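You operate a simulated robot arm through the tools that you are given. There is no shell and no other tool.

The job below is to be done with a simulated robot arm. You get a single attempt, and the scene is never put back.

## Task
Put things in order on the steel counter. At the end: the grey salt shaker stands on top of the clear jar (marked "BEETS"); the white lunch beaker stands where the green lime half stood; the orange half stands on top of the beets can; the green lime half stands where the orange half stood; whatever was shut is shut again. Leave all else as you found it, and nothing knocked over.

Only the result counts: the job must be done as asked and must still hold three seconds after the hand-in. Knocking over, shifting, dropping, spilling or breaking anything else fails it.

## Robot
A 5-joint arm with a two-finger parallel gripper, fixed in place. Base frame: the origin is at the foot of the arm, x ahead of it, y to its left, z up; the work surface is at about z = 0. Units: mm, rad, N and s.
With the tool pointing down near the work surface it reaches from about 260 to 680 mm from the base axis. Its first joint turns from -1.152 to 1.152 rad. The tool tilts only in the upright plane through the base axis and itself; it spins freely about its own axis. Payload 2.9 kg.
Tool frame: the origin (TCP) lies between the finger pads and is the grasp point; the fingertips stand 30 mm ahead of it; z points along the fingers, y is the line along which they close. Largest opening 110 mm; finger width 20, thickness 10; the body of the gripper, 48 by 112 mm, starts 55 mm behind the TCP.
Orientation is told as [roll, pitch, yaw] about the base's x, y, z axes, in that order, counted from this pose: with the fingers straight down and closing along the base's y, the tool's x points along the base's -x, its y along +y and its z along -z.

## Interface
- The arm moves only by the tool servo_tool. Its argument "targets" is text: rows parted by semicolons, each of 7 numbers parted by spaces: the shift along the base's x, y, z in mm, then the turn, a rotation vector about the base's x, y, z in rad, then the opening, from 0 (shut) to 1 (fully open). In form: tx ty tz ax ay az claw; .... A call has 1 to 20 rows; each row is the pose to reach, as a shift and turn from the pose commanded when the call began. A row lasts 0.2 s, in which the tool goes at most 50 mm and 0.15 rad; a call with a longer step from one row to the next is refused whole, and so is a gripper value outside its range. A pose out of reach is approached as far as the arm can. The call stops where the force on the tool passes 40 N (or 10 N more than at its start, if that is more) or the arm is blocked; 0.2 s more then pass. Each finger travels about 108 mm/s and halts on what it meets, pressing with about 21 N; the grip force reading is that of the motor and also rises with nothing between the fingers. The clock runs only during rows and for 0.2 s after the last one: add rows that repeat a pose to give the fingers time. It gives the time, the measured TCP pose, the force on the tool (base axes), the opening and the grip force at its end, in the units of the frame above (readings bear some noise), with the torque about the TCP (base axes, N m) and any sound that the robot's microphone picked up.
- Cameras (640 x 400 px; columns grow to the right, rows downward): "scene" is fixed at [34.5, -448.7, 606.7]; the picture's right is [0.78, -0.63, 0.00], its down [-0.34, -0.41, -0.85] and it looks along [0.53, 0.66, -0.53] (base axes); focal length 371 px, centre (320, 200). "wrist" rides on the gripper at [72, 17, -103] in the tool frame; the picture's right is [-0.23, 0.97, 0.00], its down [-0.76, -0.18, -0.62] and it looks along [-0.61, -0.14, 0.78] (tool axes); focal length 222 px, centre (320, 200). There is no depth. A picture from a camera that has moved, and an enlarged one, comes with that camera's place and axes in the base frame and with its lens.
- camera(camera): a new picture of that camera. No time passes.
- enlarge(camera, box): a new picture of the part [left, top, right, bottom] of that camera's present view, enlarged. No time passes.
- finish_job(): hands the job in; it is judged then, once.

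Nothing tells you positions but the pictures and the camera data. Unless the task says otherwise, let go and move clear before handing in.

The tools are called after "Request:" as a command line: name --argument value ..., lists and objects as JSON in quotes. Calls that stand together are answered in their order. servo_tool: Moves the arm, as the interface text tells. Its arguments: {"type":"object","properties":{"targets":{"type":"string"}},"required":["targets"]} The other tools are called the same way: camera (camera) takes a picture; enlarge (camera, box) takes an enlarged picture of a part of a camera's view; finish_job () hands the job in.

At the start:

```text
time: 0.0
position: [432.2, 47.1, 385.3]
orientation: [0.0, 0.001, -0.001]
force: [0.2, -0.7, 0.7]
wrist_torque: [0.03, -0.03, 0.02]
finger_gap: 110.2
grasp_force: 0.2
```

scene: 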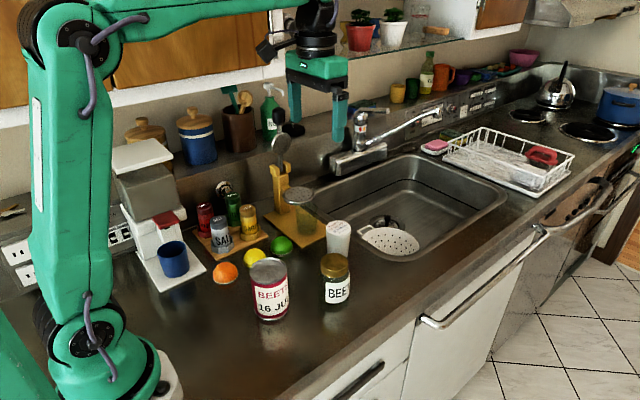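
wrist: 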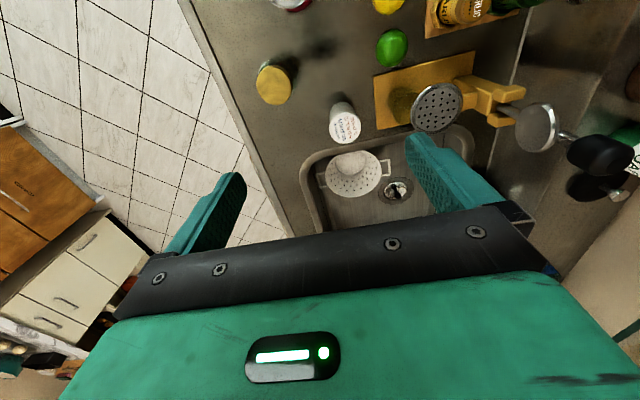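

I see a counter with an orange half, a yellow lemon half, a lime half, a beets can, a beets jar with a lid, a white beaker and a small tray with shakers. First I look closer at everything.

Request:
enlarge --camera "scene" --box '[190, 170, 370, 330]'

Request:
enlarge --camera "scene" --box '[180, 130, 300, 290]'

Request:
enlarge --camera "wrist" --box '[220, 0, 540, 200]'

Request:
camera --camera "scene"

```text
2.50 times, centred on (280, 250) of scene
camera zoom: at [34.5, -448.7, 606.7], right [0.78, -0.63, 0.0], down [-0.34, -0.41, -0.85], along [0.53, 0.66, -0.53], focal length 927 px, centre (420, 75)
```

zoom: 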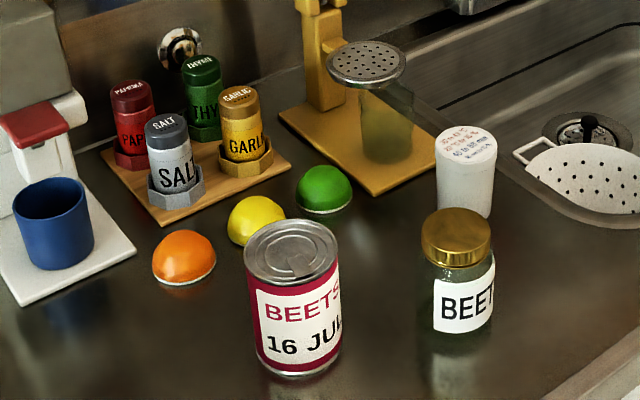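

```text
2.50 times, centred on (240, 210) of scene
camera zoom: at [34.5, -448.7, 606.7], right [0.78, -0.63, 0.0], down [-0.34, -0.41, -0.85], along [0.53, 0.66, -0.53], focal length 927 px, centre (520, 175)
```

zoom: 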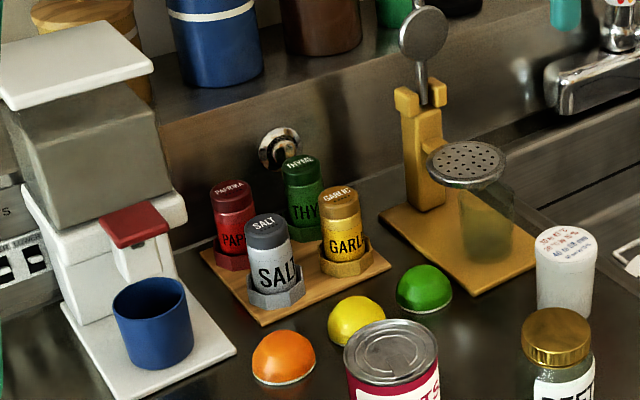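

```text
2.00 times, centred on (380, 100) of wrist
camera zoom: at [358.4, 65.4, 488.9], right [0.23, 0.97, 0.0], down [0.76, -0.18, 0.62], along [0.61, -0.14, -0.78], focal length 444 px, centre (200, 400)
```

zoom: 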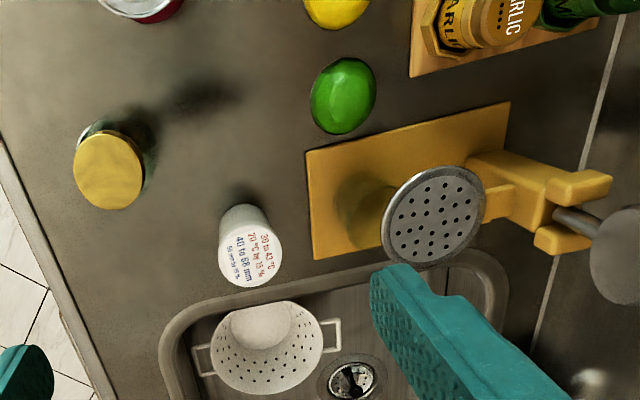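

```text
taken
```

scene: 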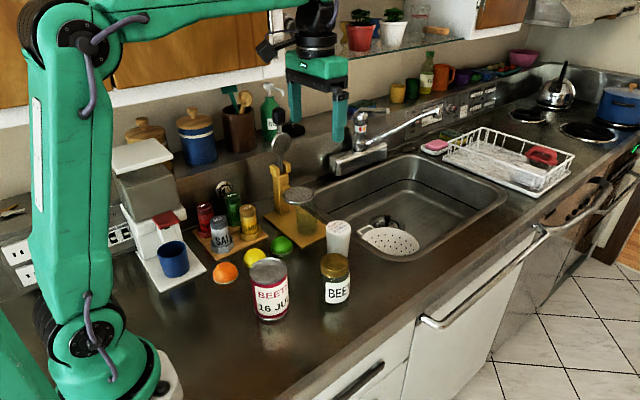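

The beaker carries small print on its top that may matter; I enlarge it along with other details.

Request:
enlarge --camera "wrist" --box '[320, 95, 370, 150]'

Request:
enlarge --camera "scene" --box '[315, 210, 365, 260]'

Request:
enlarge --camera "scene" --box '[240, 240, 360, 330]'

Request:
enlarge --camera "scene" --box '[190, 180, 270, 290]'

Request:
enlarge --camera "scene" --box '[255, 150, 345, 260]'

```text
7.27 times, centred on (345, 122) of wrist
camera zoom: at [358.4, 65.4, 488.9], right [0.23, 0.97, 0.0], down [0.76, -0.18, 0.62], along [0.61, -0.14, -0.78], focal length 1615 px, centre (138, 764)
```

zoom: 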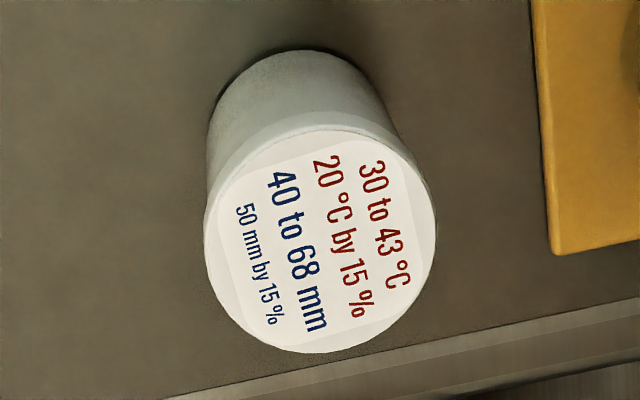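

```text
8.00 times, centred on (340, 235) of scene
camera zoom: at [34.5, -448.7, 606.7], right [0.78, -0.63, 0.0], down [-0.34, -0.41, -0.85], along [0.53, 0.66, -0.53], focal length 2968 px, centre (160, -80)
```

zoom: 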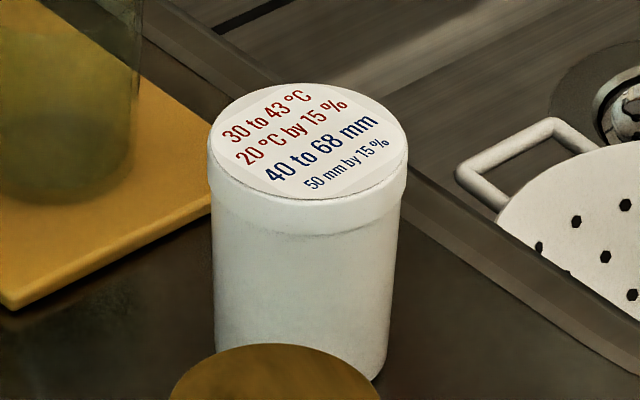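

```text
4.44 times, centred on (300, 285) of scene
camera zoom: at [34.5, -448.7, 606.7], right [0.78, -0.63, 0.0], down [-0.34, -0.41, -0.85], along [0.53, 0.66, -0.53], focal length 1649 px, centre (409, -178)
```

zoom: 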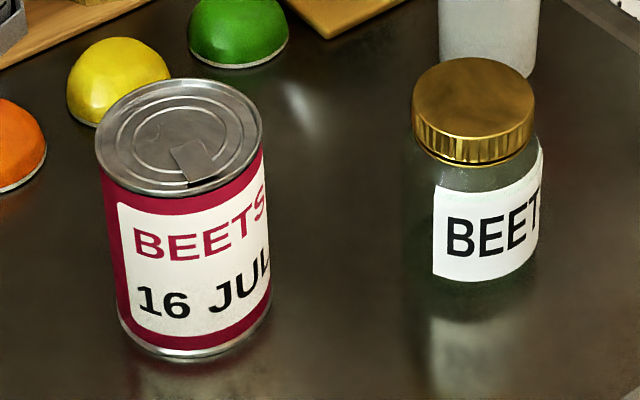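

```text
3.64 times, centred on (230, 235) of scene
camera zoom: at [34.5, -448.7, 606.7], right [0.78, -0.63, 0.0], down [-0.34, -0.41, -0.85], along [0.53, 0.66, -0.53], focal length 1349 px, centre (647, 73)
```

zoom: 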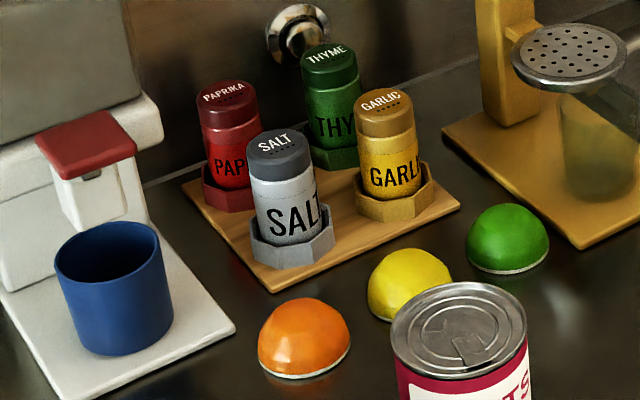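

```text
3.64 times, centred on (300, 205) of scene
camera zoom: at [34.5, -448.7, 606.7], right [0.78, -0.63, 0.0], down [-0.34, -0.41, -0.85], along [0.53, 0.66, -0.53], focal length 1349 px, centre (393, 182)
```

zoom: 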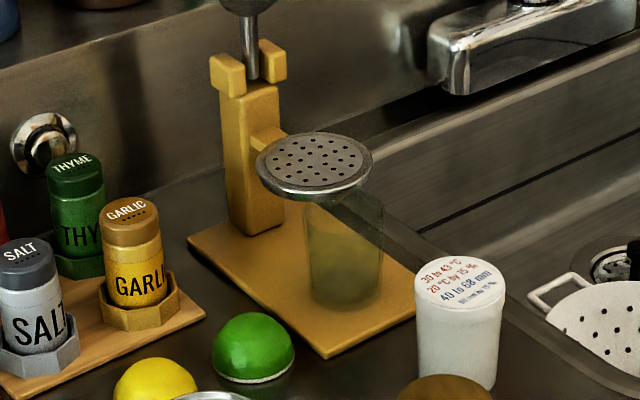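

The three fruit halves lie in a row near y≈169 (orange x≈257, lemon 333, lime 412). The can is near (300,32), the jar near (418,-25), the beaker near (519,76) and the salt near (302,270). I move above the orange for a closer wrist view to refine these.

Request:
servo_tool --targets "-20 11 -14 0 0 0 1; -40 22 -28 0 0 0 1; -60 34 -42 0 0 0 1; -80 46 -56 0 0 0 1; -100 58 -70 0 0 0 1; -120 70 -84 0 0 0 1; -140 82 -98 0 0 0 1; -160 93 -112 0 0 0 1; -175 103 -125 0 0 0 1; -175 103 -125 0 0 0 1"

Request:
camera --camera "wrist"

Request:
camera --camera "scene"

```text
time: 2.2
position: [256.0, 151.4, 260.7]
orientation: [-0.001, 0.0, 0.0]
force: [0.1, 0.7, -0.8]
wrist_torque: [0.01, -0.03, 0.04]
finger_gap: 109.8
grasp_force: 0.0
```

```text
taken
camera wrist: at [182.6, 168.5, 363.5], right [0.23, 0.97, 0.0], down [0.76, -0.18, 0.62], along [0.61, -0.14, -0.78], focal length 222 px, centre (320, 200)
```

wrist: 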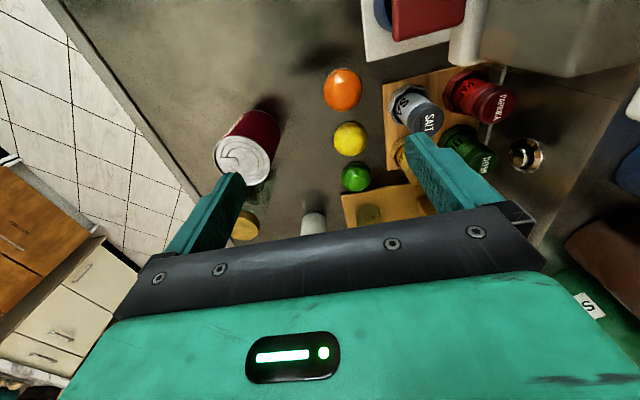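

```text
taken
```

scene: 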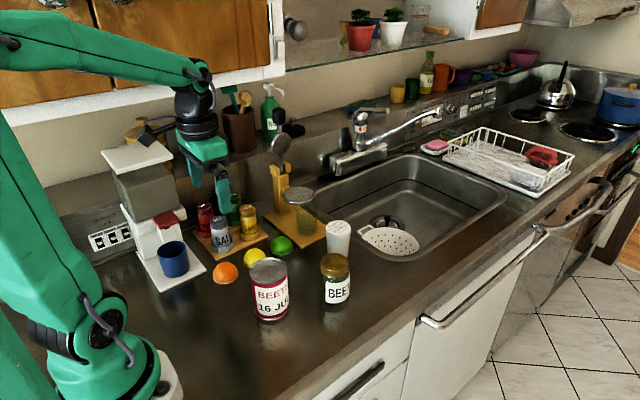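

The view confirms the layout, with the orange nearly below the gripper. I enlarge the wrist picture to measure each item.

Request:
enlarge --camera "wrist" --box '[300, 40, 400, 110]'

Request:
enlarge --camera "wrist" --box '[310, 100, 400, 200]'

Request:
enlarge --camera "wrist" --box '[200, 90, 330, 200]'

Request:
enlarge --camera "wrist" --box '[370, 50, 520, 200]'

Request:
enlarge --camera "wrist" --box '[220, 180, 350, 250]'

```text
5.71 times, centred on (350, 75) of wrist
camera zoom: at [182.6, 168.5, 363.5], right [0.23, 0.97, 0.0], down [0.76, -0.18, 0.62], along [0.61, -0.14, -0.78], focal length 1269 px, centre (149, 914)
```

zoom: 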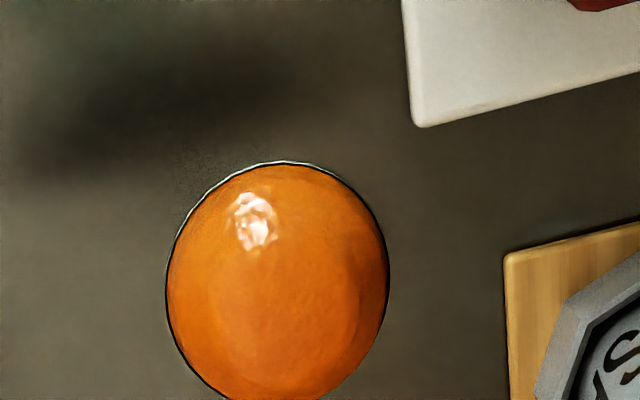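

```text
4.00 times, centred on (355, 150) of wrist
camera zoom: at [182.6, 168.5, 363.5], right [0.23, 0.97, 0.0], down [0.76, -0.18, 0.62], along [0.61, -0.14, -0.78], focal length 888 px, centre (180, 400)
```

zoom: 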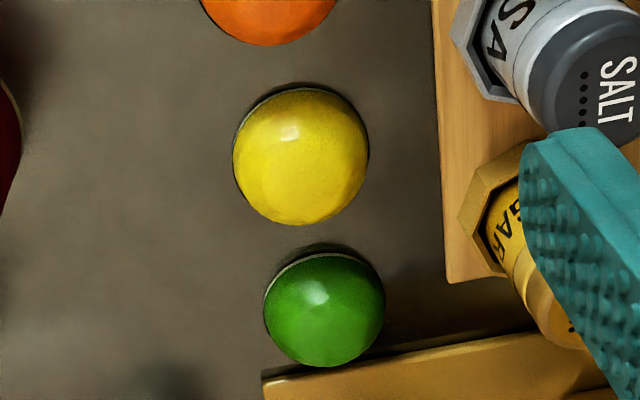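

```text
3.64 times, centred on (265, 145) of wrist
camera zoom: at [182.6, 168.5, 363.5], right [0.23, 0.97, 0.0], down [0.76, -0.18, 0.62], along [0.61, -0.14, -0.78], focal length 808 px, centre (520, 400)
```

zoom: 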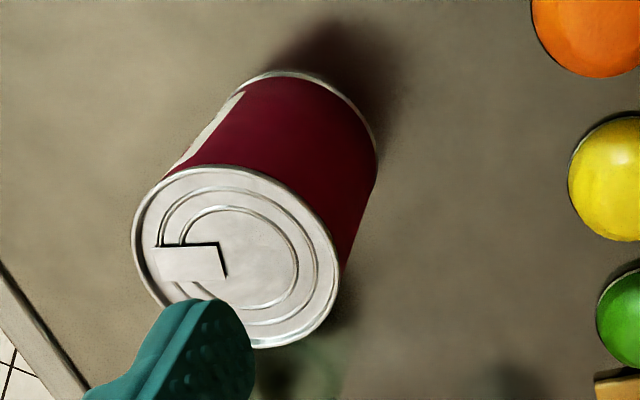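

```text
2.67 times, centred on (445, 125) of wrist
camera zoom: at [182.6, 168.5, 363.5], right [0.23, 0.97, 0.0], down [0.76, -0.18, 0.62], along [0.61, -0.14, -0.78], focal length 592 px, centre (-13, 400)
```

zoom: 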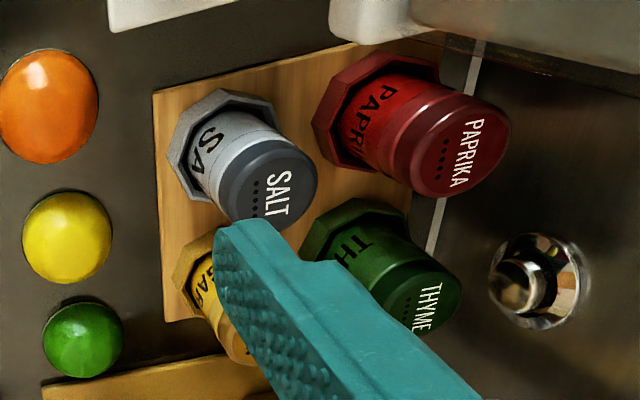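

```text
4.92 times, centred on (285, 215) of wrist
camera zoom: at [182.6, 168.5, 363.5], right [0.23, 0.97, 0.0], down [0.76, -0.18, 0.62], along [0.61, -0.14, -0.78], focal length 1094 px, centre (492, 126)
```

zoom: 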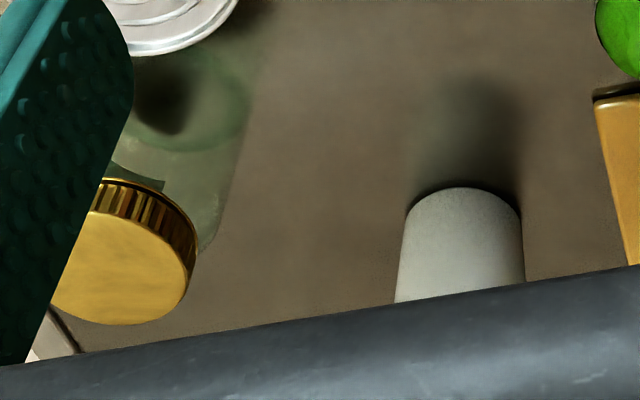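

The fruit halves measure about 58 mm across: orange ≈(268,183), lime ≈(424,181). The can top is ≈(297,35,103). I want to see how far the wrist camera housing sticks out relative to the coffee machine before going down.

Request:
enlarge --camera "scene" --box '[90, 70, 270, 240]'

Request:
enlarge --camera "wrist" --box '[320, 0, 560, 150]'

```text
2.35 times, centred on (180, 155) of scene
camera zoom: at [34.5, -448.7, 606.7], right [0.78, -0.63, 0.0], down [-0.34, -0.41, -0.85], along [0.53, 0.66, -0.53], focal length 873 px, centre (649, 306)
```

zoom: 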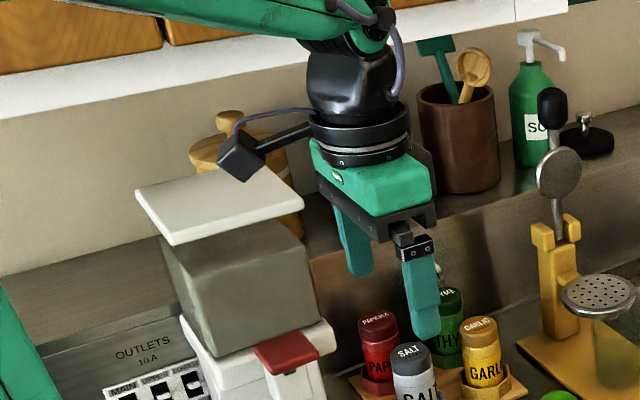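

```text
2.67 times, centred on (440, 75) of wrist
camera zoom: at [182.6, 168.5, 363.5], right [0.23, 0.97, 0.0], down [0.76, -0.18, 0.62], along [0.61, -0.14, -0.78], focal length 592 px, centre (0, 533)
```

zoom: 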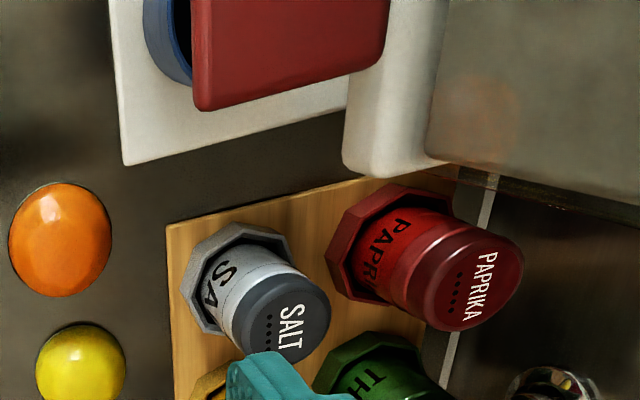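

The camera housing sticks out towards the base side, close to the coffee machine's red lever, so for the orange and the salt I'll spin the tool by 135° so that the camera points away from the machine. I rotate in place at height while shifting a bit away from the machine.

Request:
servo_tool --targets "5 -3 2 0 0 0.147 1; 10 -6 4 0 0 0.294 1; 15 -9 6 0 0 0.441 1; 20 -12 8 0 0 0.588 1; 20 -12 8 0 0 0.735 1; 20 -12 8 0 0 0.882 1; 20 -12 8 0 0 1.029 1; 20 -12 8 0 0 1.176 1; 20 -12 8 0 0 1.323 1; 20 -12 8 0 0 1.470 1; 20 -12 8 0 0 1.617 1; 20 -12 8 0 0 1.764 1; 20 -12 8 0 0 1.911 1; 20 -12 8 0 0 2.058 1; 20 -12 8 0 0 2.205 1; 20 -12 8 0 0 2.352 1; 20 -12 8 0 0 2.352 1"

Request:
camera --camera "wrist"

Request:
camera --camera "scene"

```text
time: 5.8
position: [276.1, 138.2, 267.6]
orientation: [0.002, -0.001, 2.355]
force: [-0.1, 0.2, 0.0]
wrist_torque: [-0.02, -0.02, 0.0]
finger_gap: 110.3
grasp_force: 0.1
```

```text
taken
camera wrist: at [314.8, 76.1, 371.9], right [-0.85, -0.53, 0.0], down [-0.41, 0.67, 0.62], along [-0.33, 0.53, -0.78], focal length 222 px, centre (320, 200)
```

wrist: 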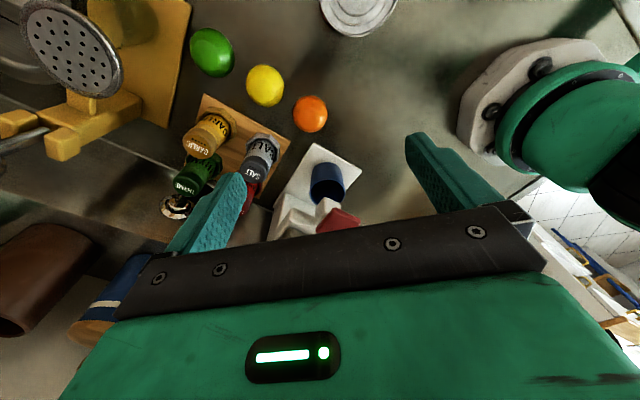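

```text
taken
```

scene: 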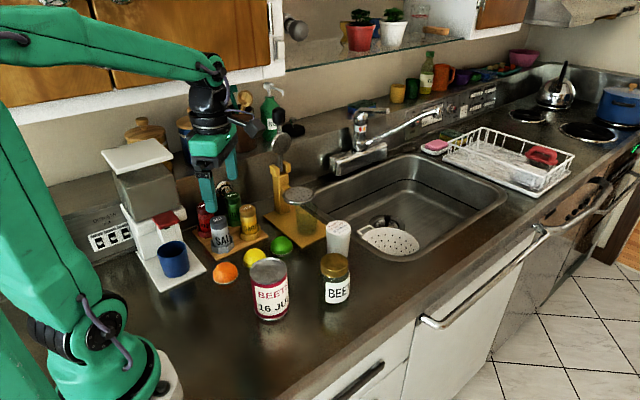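

Now the camera looks back from the far side. I enlarge to refine the orange, lime and salt positions and the machine's extent.

Request:
enlarge --camera "wrist" --box '[230, 50, 350, 150]'

Request:
enlarge --camera "wrist" --box '[160, 0, 280, 100]'

Request:
enlarge --camera "wrist" --box '[160, 90, 320, 210]'

Request:
enlarge --camera "wrist" --box '[250, 130, 420, 250]'

```text
4.00 times, centred on (290, 100) of wrist
camera zoom: at [314.8, 76.1, 371.9], right [-0.85, -0.53, 0.0], down [-0.41, 0.67, 0.62], along [-0.33, 0.53, -0.78], focal length 888 px, centre (440, 600)
```

zoom: 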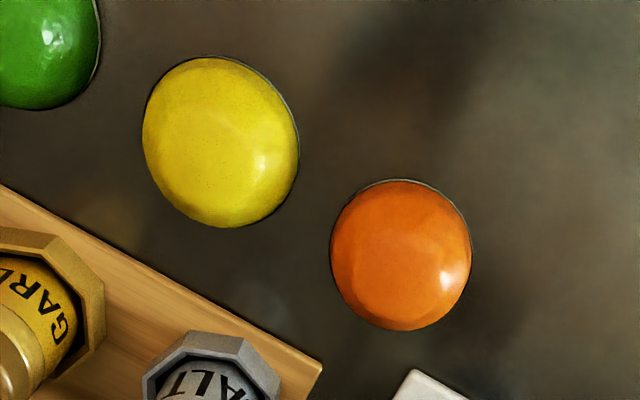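

```text
4.00 times, centred on (220, 50) of wrist
camera zoom: at [314.8, 76.1, 371.9], right [-0.85, -0.53, 0.0], down [-0.41, 0.67, 0.62], along [-0.33, 0.53, -0.78], focal length 888 px, centre (720, 800)
```

zoom: 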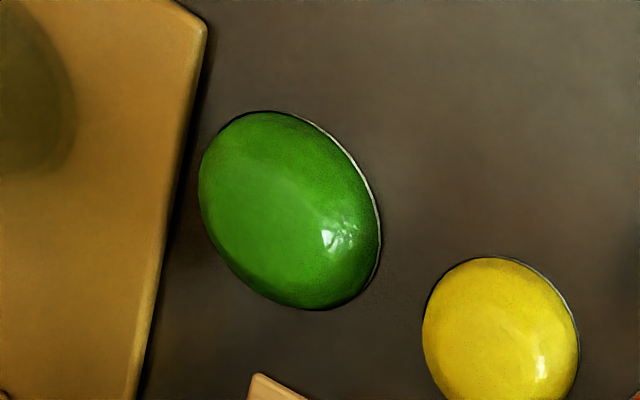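

```text
3.33 times, centred on (240, 150) of wrist
camera zoom: at [314.8, 76.1, 371.9], right [-0.85, -0.53, 0.0], down [-0.41, 0.67, 0.62], along [-0.33, 0.53, -0.78], focal length 740 px, centre (587, 367)
```

zoom: 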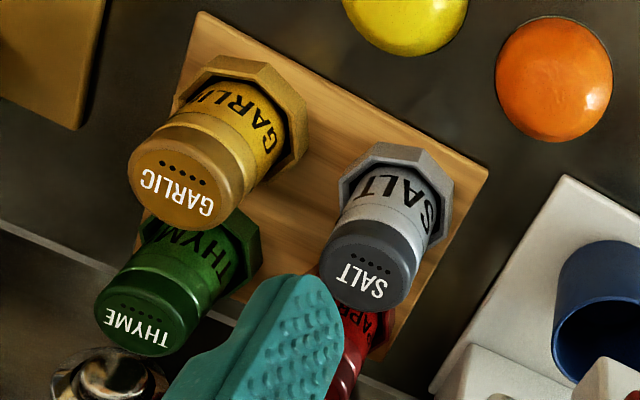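

```text
3.33 times, centred on (335, 190) of wrist
camera zoom: at [314.8, 76.1, 371.9], right [-0.85, -0.53, 0.0], down [-0.41, 0.67, 0.62], along [-0.33, 0.53, -0.78], focal length 740 px, centre (270, 233)
```

zoom: 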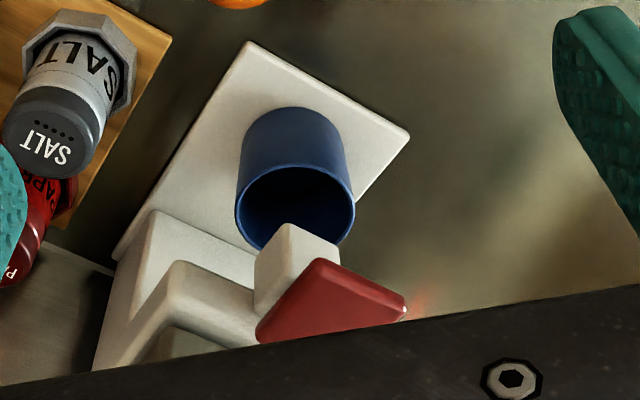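

From both views the orange sits at (267,184) and the lime at (423,182.5), each with radius ≈29; the salt is at (304,271) with its top at z≈94. I go above the orange, narrowing the fingers, and check again.

Request:
servo_tool --targets "-2 9 -20 0 0 0 1; -4 18 -40 0 0 0 0.95; -6 27 -60 0 0 0 0.85; -8 36 -80 0 0 0 0.75; -9.2 45 -100 0 0 0 0.68; -9.2 45 -118.2 0 0 0 0.68; -9.2 45 -118.2 0 0 0 0.68"

Request:
camera --camera "wrist"

Request:
camera --camera "scene"

```text
time: 7.4
position: [267.8, 183.3, 149.7]
orientation: [-0.001, 0.0, 2.354]
force: [-0.2, 0.7, 0.3]
wrist_torque: [0.01, 0.01, -0.01]
finger_gap: 74.8
grasp_force: 0.0
```

```text
taken
camera wrist: at [305.8, 121.6, 252.9], right [-0.85, -0.52, 0.0], down [-0.41, 0.67, 0.62], along [-0.33, 0.53, -0.78], focal length 222 px, centre (320, 200)
```

wrist: 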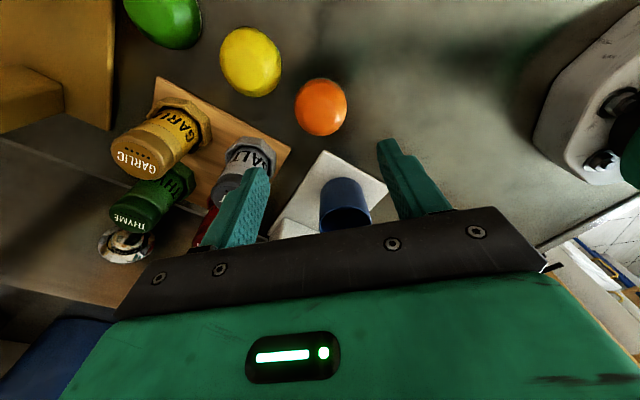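

```text
taken
```

scene: 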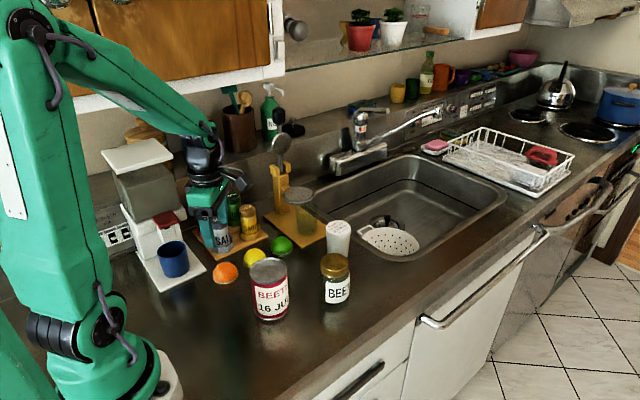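

Request:
enlarge --camera "wrist" --box '[280, 60, 370, 150]'

```text
4.44 times, centred on (325, 105) of wrist
camera zoom: at [305.8, 121.6, 252.9], right [-0.85, -0.52, 0.0], down [-0.41, 0.67, 0.62], along [-0.33, 0.53, -0.78], focal length 987 px, centre (298, 622)
```

zoom: 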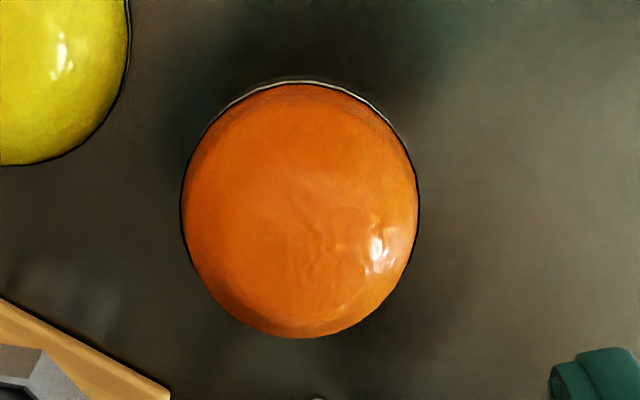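

The orange is centred under the TCP within about 1 mm. I descend with the fingertips stopping about 5 mm above the counter.

Request:
servo_tool --targets "0 0 -25 0 0 0 0.68; 0 0 -50 0 0 0 0.68; 0 0 -75 0 0 0 0.68; 0 0 -92 0 0 0 0.68; 0 0 -103 0 0 0 0.68; 0 0 -110 0 0 0 0.68; 0 0 -114.5 0 0 0 0.68; 0 0 -114.5 0 0 0 0.68"

Request:
camera --camera "wrist"

Request:
enlarge --camera "scene" --box '[130, 130, 310, 300]'

```text
time: 9.2
position: [266.6, 183.4, 35.2]
orientation: [0.002, -0.001, 2.354]
force: [0.4, 0.1, -0.2]
wrist_torque: [0.03, 0.0, 0.0]
finger_gap: 74.4
grasp_force: 0.0
```

```text
taken
camera wrist: at [305.5, 121.0, 138.8], right [-0.85, -0.52, 0.0], down [-0.41, 0.67, 0.62], along [-0.33, 0.53, -0.78], focal length 222 px, centre (320, 200)
```

wrist: 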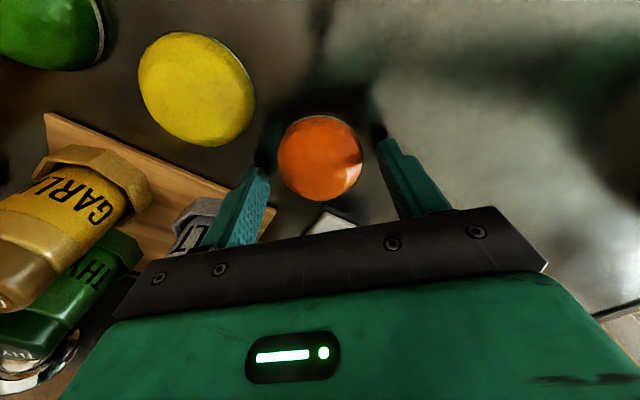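

```text
2.35 times, centred on (220, 215) of scene
camera zoom: at [34.5, -448.7, 606.7], right [0.78, -0.63, 0.0], down [-0.34, -0.41, -0.85], along [0.53, 0.66, -0.53], focal length 873 px, centre (555, 165)
```

zoom: 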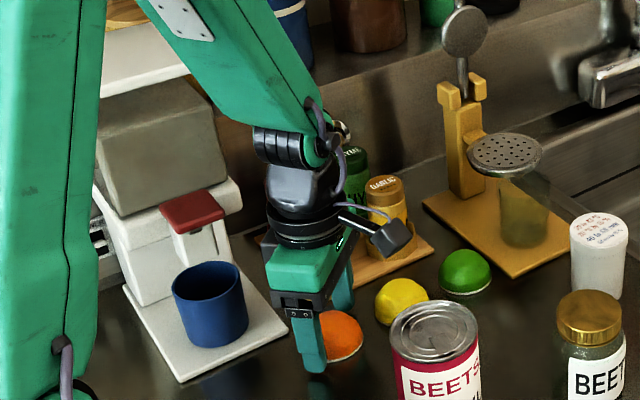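

The fingers straddle the orange cleanly. I close gently on it in steps.

Request:
servo_tool --targets "0 0 0 0 0 0 0.58; 0 0 0 0 0 0 0.53; 0 0 0 0 0 0 0.50; 0 0 0 0 0 0 0.50"

```text
time: 10.2
position: [267.0, 182.9, 34.8]
orientation: [0.002, 0.0, 2.353]
force: [-0.4, -1.1, 0.4]
wrist_torque: [-0.02, 0.03, 0.02]
finger_gap: 55.9
grasp_force: 0.6
```

Request:
servo_tool --targets "0 0 0 0 0 0 0.48; 0 0 0 0 0 0 0.46; 0 0 0 0 0 0 0.46"

```text
time: 11.0
position: [268.3, 183.6, 35.2]
orientation: [-0.001, 0.0, 2.353]
force: [0.4, -0.2, -0.2]
wrist_torque: [0.01, -0.05, -0.04]
finger_gap: 55.0
grasp_force: 20.4
```

The grip holds at 55 mm with about 20 N. I lift slowly and check that the orange comes along.

Request:
servo_tool --targets "0 0 5 0 0 0 0.44; 0 0 12 0 0 0 0.44; 0 0 22 0 0 0 0.44; 0 0 35 0 0 0 0.44; 0 0 50 0 0 0 0.44; 0 0 50 0 0 0 0.44"

Request:
camera --camera "wrist"

Request:
camera --camera "scene"

```text
time: 12.4
position: [267.6, 183.3, 85.7]
orientation: [0.001, 0.0, 2.355]
force: [0.4, -0.2, -0.4]
wrist_torque: [-0.01, -0.02, 0.01]
finger_gap: 55.5
grasp_force: 21.0
```

```text
taken
camera wrist: at [305.4, 121.2, 189.3], right [-0.85, -0.52, 0.0], down [-0.41, 0.67, 0.62], along [-0.33, 0.53, -0.78], focal length 222 px, centre (320, 200)
```

wrist: 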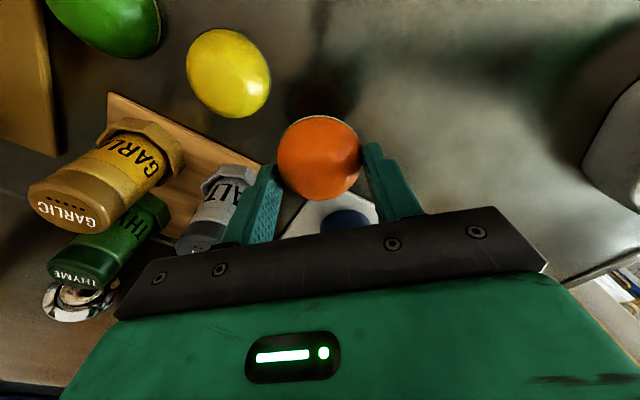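

```text
taken
```

scene: 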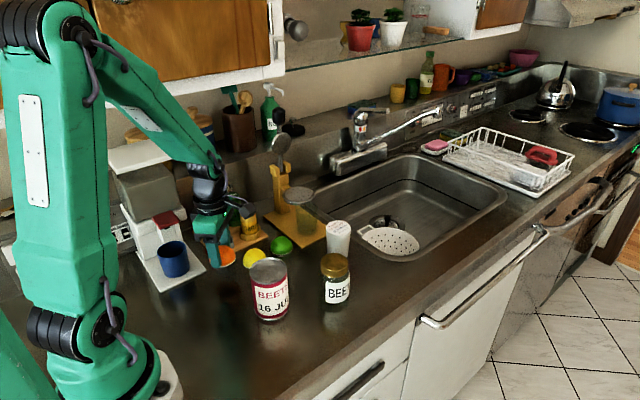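

The orange is held level and came cleanly off the counter. I rise and move towards the can, stopping short for a picture of the can top.

Request:
servo_tool --targets "0 0 25 0 0 0 0.44; 0 0 50 0 0 0 0.44; 0 0 75 0 0 0 0.44; 0 0 104.5 0 0 0 0.44; 4 -16 104.5 0 0 0 0.44; 8 -32 104.5 0 0 0 0.44; 12 -48 104.5 0 0 0 0.44; 15.8 -63.6 104.5 0 0 0 0.44; 15.8 -63.6 104.5 0 0 0 0.44"

Request:
camera --camera "wrist"

Request:
enlarge --camera "wrist" --box '[260, 0, 460, 120]'

Request:
enlarge --camera "scene" --box '[180, 200, 360, 330]'

```text
time: 14.4
position: [282.1, 119.5, 188.7]
orientation: [0.0, 0.001, 2.353]
force: [-0.3, 0.2, -0.5]
wrist_torque: [-0.02, -0.01, 0.0]
finger_gap: 54.8
grasp_force: 20.8
```

```text
taken
camera wrist: at [321.3, 57.3, 293.1], right [-0.85, -0.52, 0.0], down [-0.41, 0.67, 0.62], along [-0.33, 0.53, -0.78], focal length 222 px, centre (320, 200)
```

wrist: 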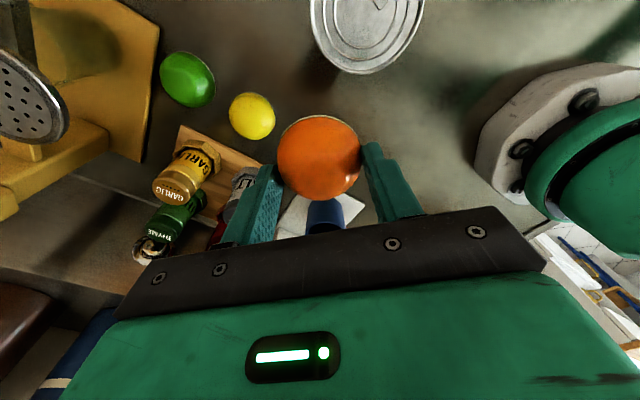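

```text
3.20 times, centred on (360, 60) of wrist
camera zoom: at [321.3, 57.3, 293.1], right [-0.85, -0.52, 0.0], down [-0.41, 0.67, 0.62], along [-0.33, 0.53, -0.78], focal length 711 px, centre (192, 648)
```

zoom: 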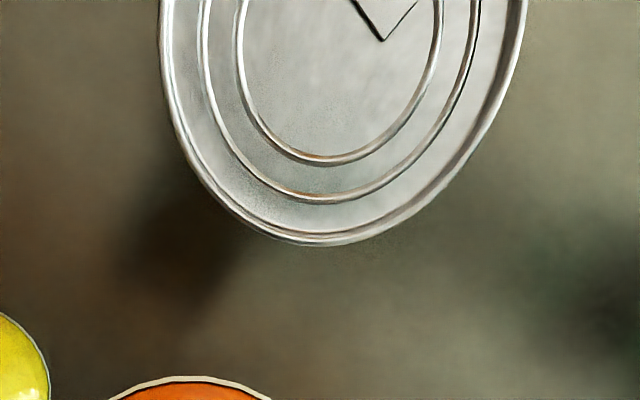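

```text
3.08 times, centred on (270, 265) of scene
camera zoom: at [34.5, -448.7, 606.7], right [0.78, -0.63, 0.0], down [-0.34, -0.41, -0.85], along [0.53, 0.66, -0.53], focal length 1141 px, centre (474, 0)
```

zoom: 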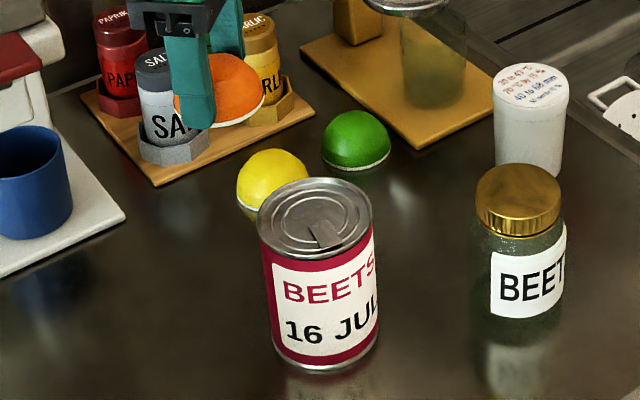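

The can's top centre comes out at (298,35), rim at z≈103. I carry the orange over it and lower to just above.

Request:
servo_tool --targets "4 -21 0 0 0 0 0.44; 8 -42 0 0 0 0 0.44; 12 -64 0 0 0 0 0.44; 15 -84.8 0 0 0 0 0.44; 15 -84.8 -15 0 0 0 0.44; 15 -84.8 -30 0 0 0 0.44; 15 -84.8 -42 0 0 0 0.44; 15 -84.8 -42 0 0 0 0.44"

Request:
camera --camera "wrist"

Request:
enlarge --camera "scene" --box '[210, 200, 330, 330]'

```text
time: 16.2
position: [298.1, 34.4, 148.9]
orientation: [-0.002, 0.001, 2.353]
force: [0.3, 0.0, 0.1]
wrist_torque: [-0.02, 0.0, -0.01]
finger_gap: 54.7
grasp_force: 20.9
```

```text
taken
camera wrist: at [336.1, -27.4, 251.7], right [-0.85, -0.52, 0.0], down [-0.41, 0.67, 0.62], along [-0.33, 0.53, -0.78], focal length 222 px, centre (320, 200)
```

wrist: 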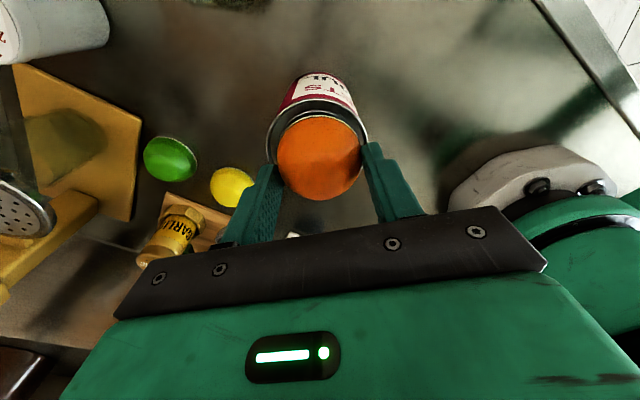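

```text
3.08 times, centred on (270, 265) of scene
camera zoom: at [34.5, -448.7, 606.7], right [0.78, -0.63, 0.0], down [-0.34, -0.41, -0.85], along [0.53, 0.66, -0.53], focal length 1141 px, centre (474, 0)
```

zoom: 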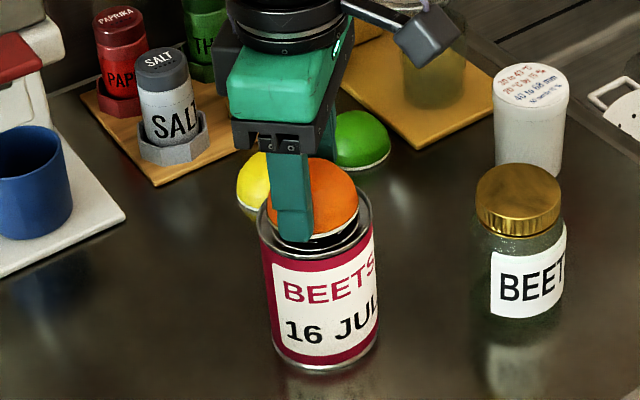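

The orange is well centred over the can. I lower in small steps watching for contact.

Request:
servo_tool --targets "0 0 -2 0 0 0 0.44; 0 0 -4 0 0 0 0.44; 0 0 -6 0 0 0 0.44; 0 0 -7 0 0 0 0.44; 0 0 -8 0 0 0 0.44; 0 0 -8 0 0 0 0.44"

Request:
enlarge --camera "scene" --box '[230, 220, 310, 300]'

Request:
enlarge --camera "wrist" --box '[240, 60, 400, 220]'

```text
time: 17.6
position: [298.6, 34.6, 140.5]
orientation: [0.0, 0.0, 2.353]
force: [-4.8, 0.0, 16.9]
wrist_torque: [0.03, 0.19, 0.02]
finger_gap: 54.7
grasp_force: 20.9
```

```text
5.00 times, centred on (270, 260) of scene
camera zoom: at [34.5, -448.8, 606.7], right [0.78, -0.63, 0.0], down [-0.34, -0.41, -0.85], along [0.53, 0.66, -0.53], focal length 1855 px, centre (570, -100)
```

zoom: 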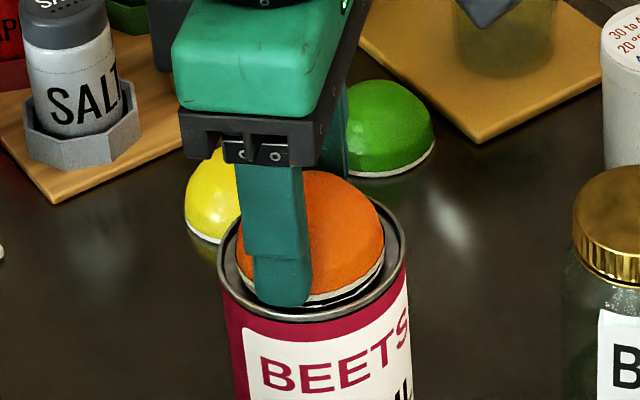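

```text
2.50 times, centred on (320, 140) of wrist
camera zoom: at [336.3, -27.1, 244.3], right [-0.85, -0.52, 0.0], down [-0.41, 0.67, 0.62], along [-0.33, 0.53, -0.78], focal length 555 px, centre (320, 350)
```

zoom: 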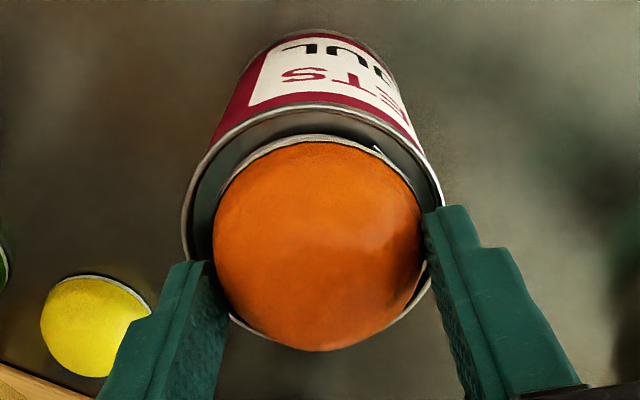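

Contact reads about 17 N upward, so the orange is resting on the can's lid, most likely on the pull tab. I ease up slightly and then open the fingers.

Request:
servo_tool --targets "0 0 0.7 0 0 0 0.44; 0 0 0.7 0 0 0 0.44"

```text
time: 18.2
position: [298.5, 35.2, 141.2]
orientation: [-0.002, 0.0, 2.352]
force: [0.5, -0.4, 7.7]
wrist_torque: [0.03, -0.04, 0.03]
finger_gap: 55.0
grasp_force: 21.4
```

Request:
servo_tool --targets "0 0 0 0 0 0 0.50; 0 0 0 0 0 0 0.51; 0 0 0 0 0 0 0.53; 0 0 0 0 0 0 0.58; 0 0 0 0 0 0 0.64; 0 0 0 0 0 0 0.66; 0 0 0 0 0 0 0.66"

Request:
enlarge --camera "scene" --box '[230, 220, 310, 300]'

Request:
enlarge --camera "wrist" --box '[240, 60, 400, 220]'

```text
time: 19.8
position: [298.3, 35.4, 140.8]
orientation: [0.0, 0.0, 2.352]
force: [-0.2, 0.2, 0.0]
wrist_torque: [0.02, 0.0, 0.0]
finger_gap: 72.7
grasp_force: 0.0
```

```text
5.00 times, centred on (270, 260) of scene
camera zoom: at [34.5, -448.7, 606.7], right [0.78, -0.63, 0.0], down [-0.34, -0.41, -0.85], along [0.53, 0.66, -0.53], focal length 1855 px, centre (570, -100)
```

zoom: 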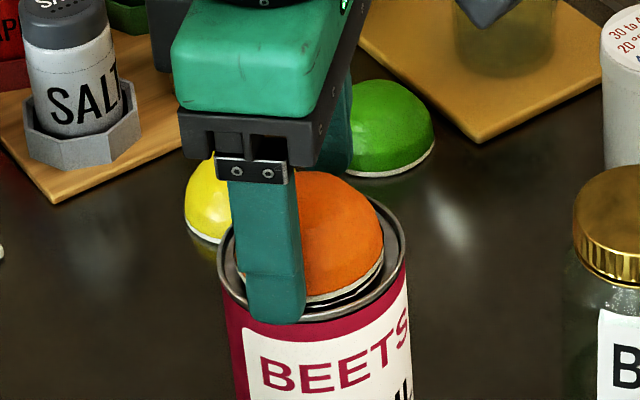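

```text
2.50 times, centred on (320, 140) of wrist
camera zoom: at [336.2, -27.1, 244.3], right [-0.85, -0.52, 0.0], down [-0.41, 0.67, 0.62], along [-0.33, 0.53, -0.78], focal length 555 px, centre (320, 350)
```

zoom: 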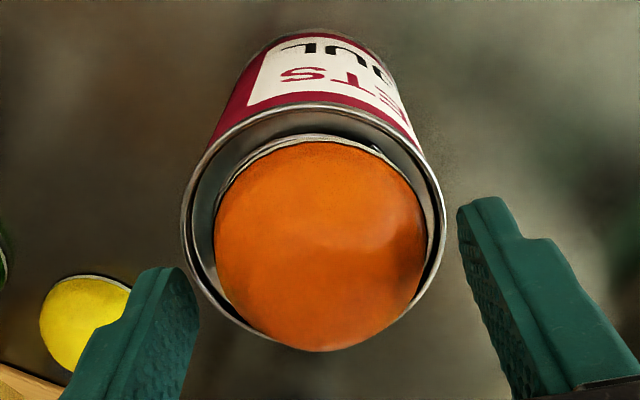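

The orange now sits on the can on its own. I lift the gripper straight clear and look at the result.

Request:
servo_tool --targets "0 0 8 0 0 0 0.66; 0 0 20 0 0 0 0.66; 0 0 40 0 0 0 0.68; 0 0 60 0 0 0 0.68; 0 0 80 0 0 0 0.68; 0 0 80 0 0 0 0.68"

Request:
enlarge --camera "scene" --box '[230, 220, 310, 330]'

Request:
camera --camera "wrist"

```text
time: 21.2
position: [298.2, 35.2, 220.4]
orientation: [0.0, 0.001, 2.352]
force: [0.9, 0.1, -0.4]
wrist_torque: [0.01, 0.01, 0.04]
finger_gap: 74.5
grasp_force: 0.1
```

```text
3.64 times, centred on (270, 275) of scene
camera zoom: at [34.5, -448.7, 606.7], right [0.78, -0.63, 0.0], down [-0.34, -0.41, -0.85], along [0.53, 0.66, -0.53], focal length 1349 px, centre (502, -73)
```

zoom: 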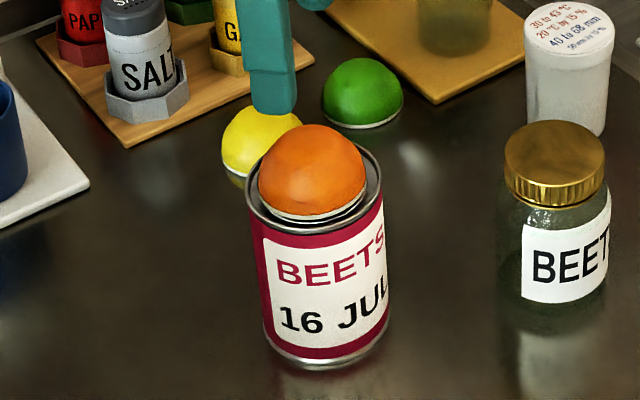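

```text
taken
camera wrist: at [336.4, -27.1, 324.5], right [-0.85, -0.52, 0.0], down [-0.41, 0.67, 0.62], along [-0.33, 0.53, -0.78], focal length 222 px, centre (320, 200)
```

wrist: 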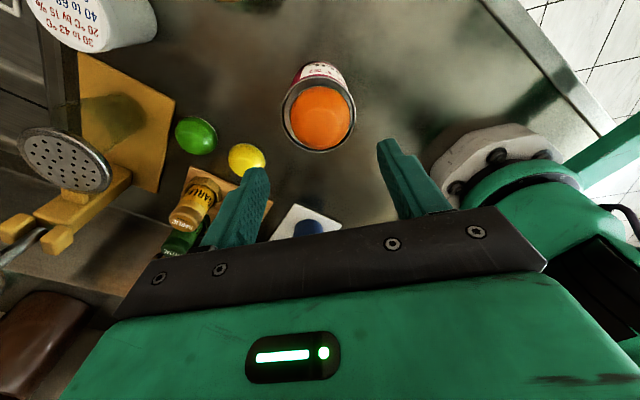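

The orange stands level on the can, well inside the rim. Next I go to the lime, turning the tool so the fingers close along y (camera outward).

Request:
servo_tool --targets "16 19 0 0 0 0.131 0.68; 32 38 0 0 0 0.262 0.68; 48 57 0 0 0 0.393 0.68; 64 76 0 0 0 0.524 0.68; 80 95 0 0 0 0.655 0.68; 96 114 -10 0 0 0.787 0.68; 112 132 -25 0 0 0.787 0.68; 125.3 147.3 -45 0 0 0.787 0.68; 125.3 147.3 -65 0 0 0.787 0.68; 125.3 147.3 -65 0 0 0.787 0.68"

Request:
camera --camera "wrist"

Request:
enlarge --camera "wrist" --box '[270, 50, 370, 150]'

Request:
camera --camera "scene"

```text
time: 23.4
position: [422.5, 183.5, 154.4]
orientation: [0.0, -0.001, 3.14]
force: [-0.1, -0.4, -0.6]
wrist_torque: [0.01, 0.03, -0.01]
finger_gap: 74.7
grasp_force: 0.1
```

```text
taken
camera wrist: at [494.7, 166.7, 258.7], right [-0.23, -0.97, 0.0], down [-0.76, 0.18, 0.62], along [-0.61, 0.14, -0.78], focal length 222 px, centre (320, 200)
```

wrist: 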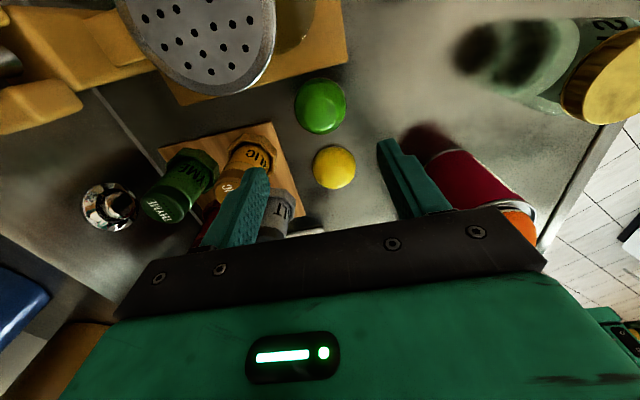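

```text
4.00 times, centred on (320, 100) of wrist
camera zoom: at [494.7, 166.7, 258.7], right [-0.23, -0.97, 0.0], down [-0.76, 0.18, 0.62], along [-0.61, 0.14, -0.78], focal length 888 px, centre (320, 600)
```

zoom: 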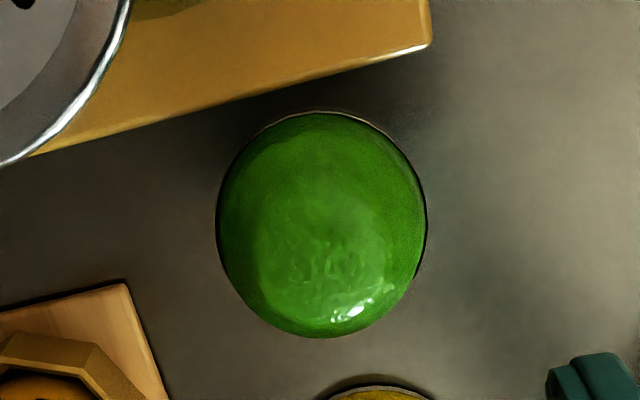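

```text
taken
```

scene: 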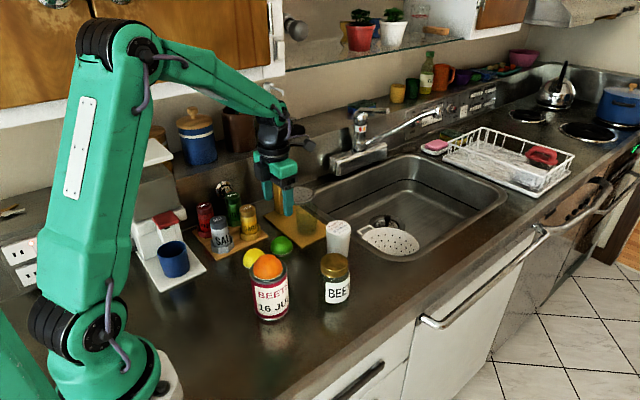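

The lime is centred beneath the gripper; its spot is ≈(423.2,182.8). I descend around it.

Request:
servo_tool --targets "0 0 -25 0 0 0 0.68; 0 0 -50 0 0 0 0.68; 0 0 -75 0 0 0 0.68; 0 0 -95 0 0 0 0.68; 0 0 -108 0 0 0 0.68; 0 0 -115 0 0 0 0.68; 0 0 -120 0 0 0 0.68; 0 0 -120 0 0 0 0.68"

Request:
camera --camera "wrist"

Request:
enlarge --camera "scene" --box '[210, 130, 380, 300]'

```text
time: 25.2
position: [423.4, 182.2, 36.0]
orientation: [0.0, 0.0, 3.137]
force: [-1.1, 0.4, 0.6]
wrist_torque: [-0.01, -0.01, -0.01]
finger_gap: 74.7
grasp_force: 0.1
```

```text
taken
camera wrist: at [495.1, 165.9, 139.3], right [-0.23, -0.97, 0.0], down [-0.76, 0.18, 0.62], along [-0.61, 0.14, -0.78], focal length 222 px, centre (320, 200)
```

wrist: 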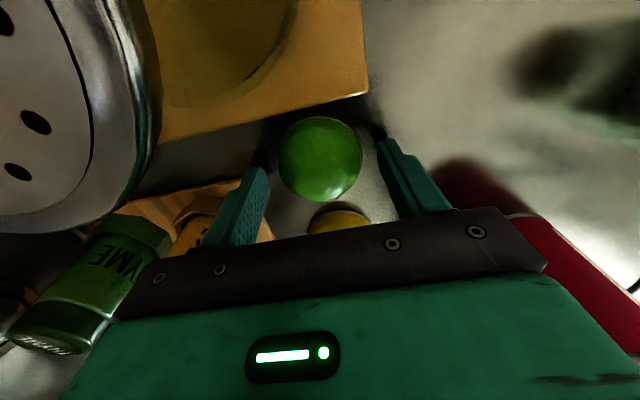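

```text
2.35 times, centred on (295, 215) of scene
camera zoom: at [34.5, -448.7, 606.7], right [0.78, -0.63, 0.0], down [-0.34, -0.41, -0.85], along [0.53, 0.66, -0.53], focal length 873 px, centre (379, 165)
```

zoom: 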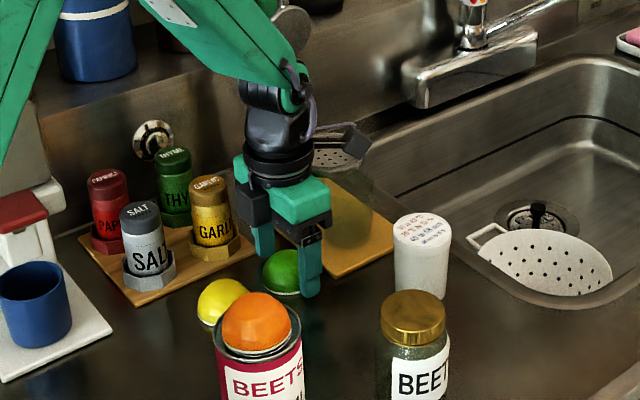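

The fingers straddle the lime. I close on it.

Request:
servo_tool --targets "0 0 0 0 0 0 0.58; 0 0 0 0 0 0 0.53; 0 0 0 0 0 0 0.50; 0 0 0 0 0 0 0.47; 0 0 0 0 0 0 0.45; 0 0 0 0 0 0 0.44; 0 0 0 0 0 0 0.44"

```text
time: 26.8
position: [422.7, 182.5, 35.7]
orientation: [-0.001, 0.0, 3.138]
force: [-0.5, -0.1, 0.7]
wrist_torque: [0.0, 0.01, 0.0]
finger_gap: 54.8
grasp_force: 21.3
```

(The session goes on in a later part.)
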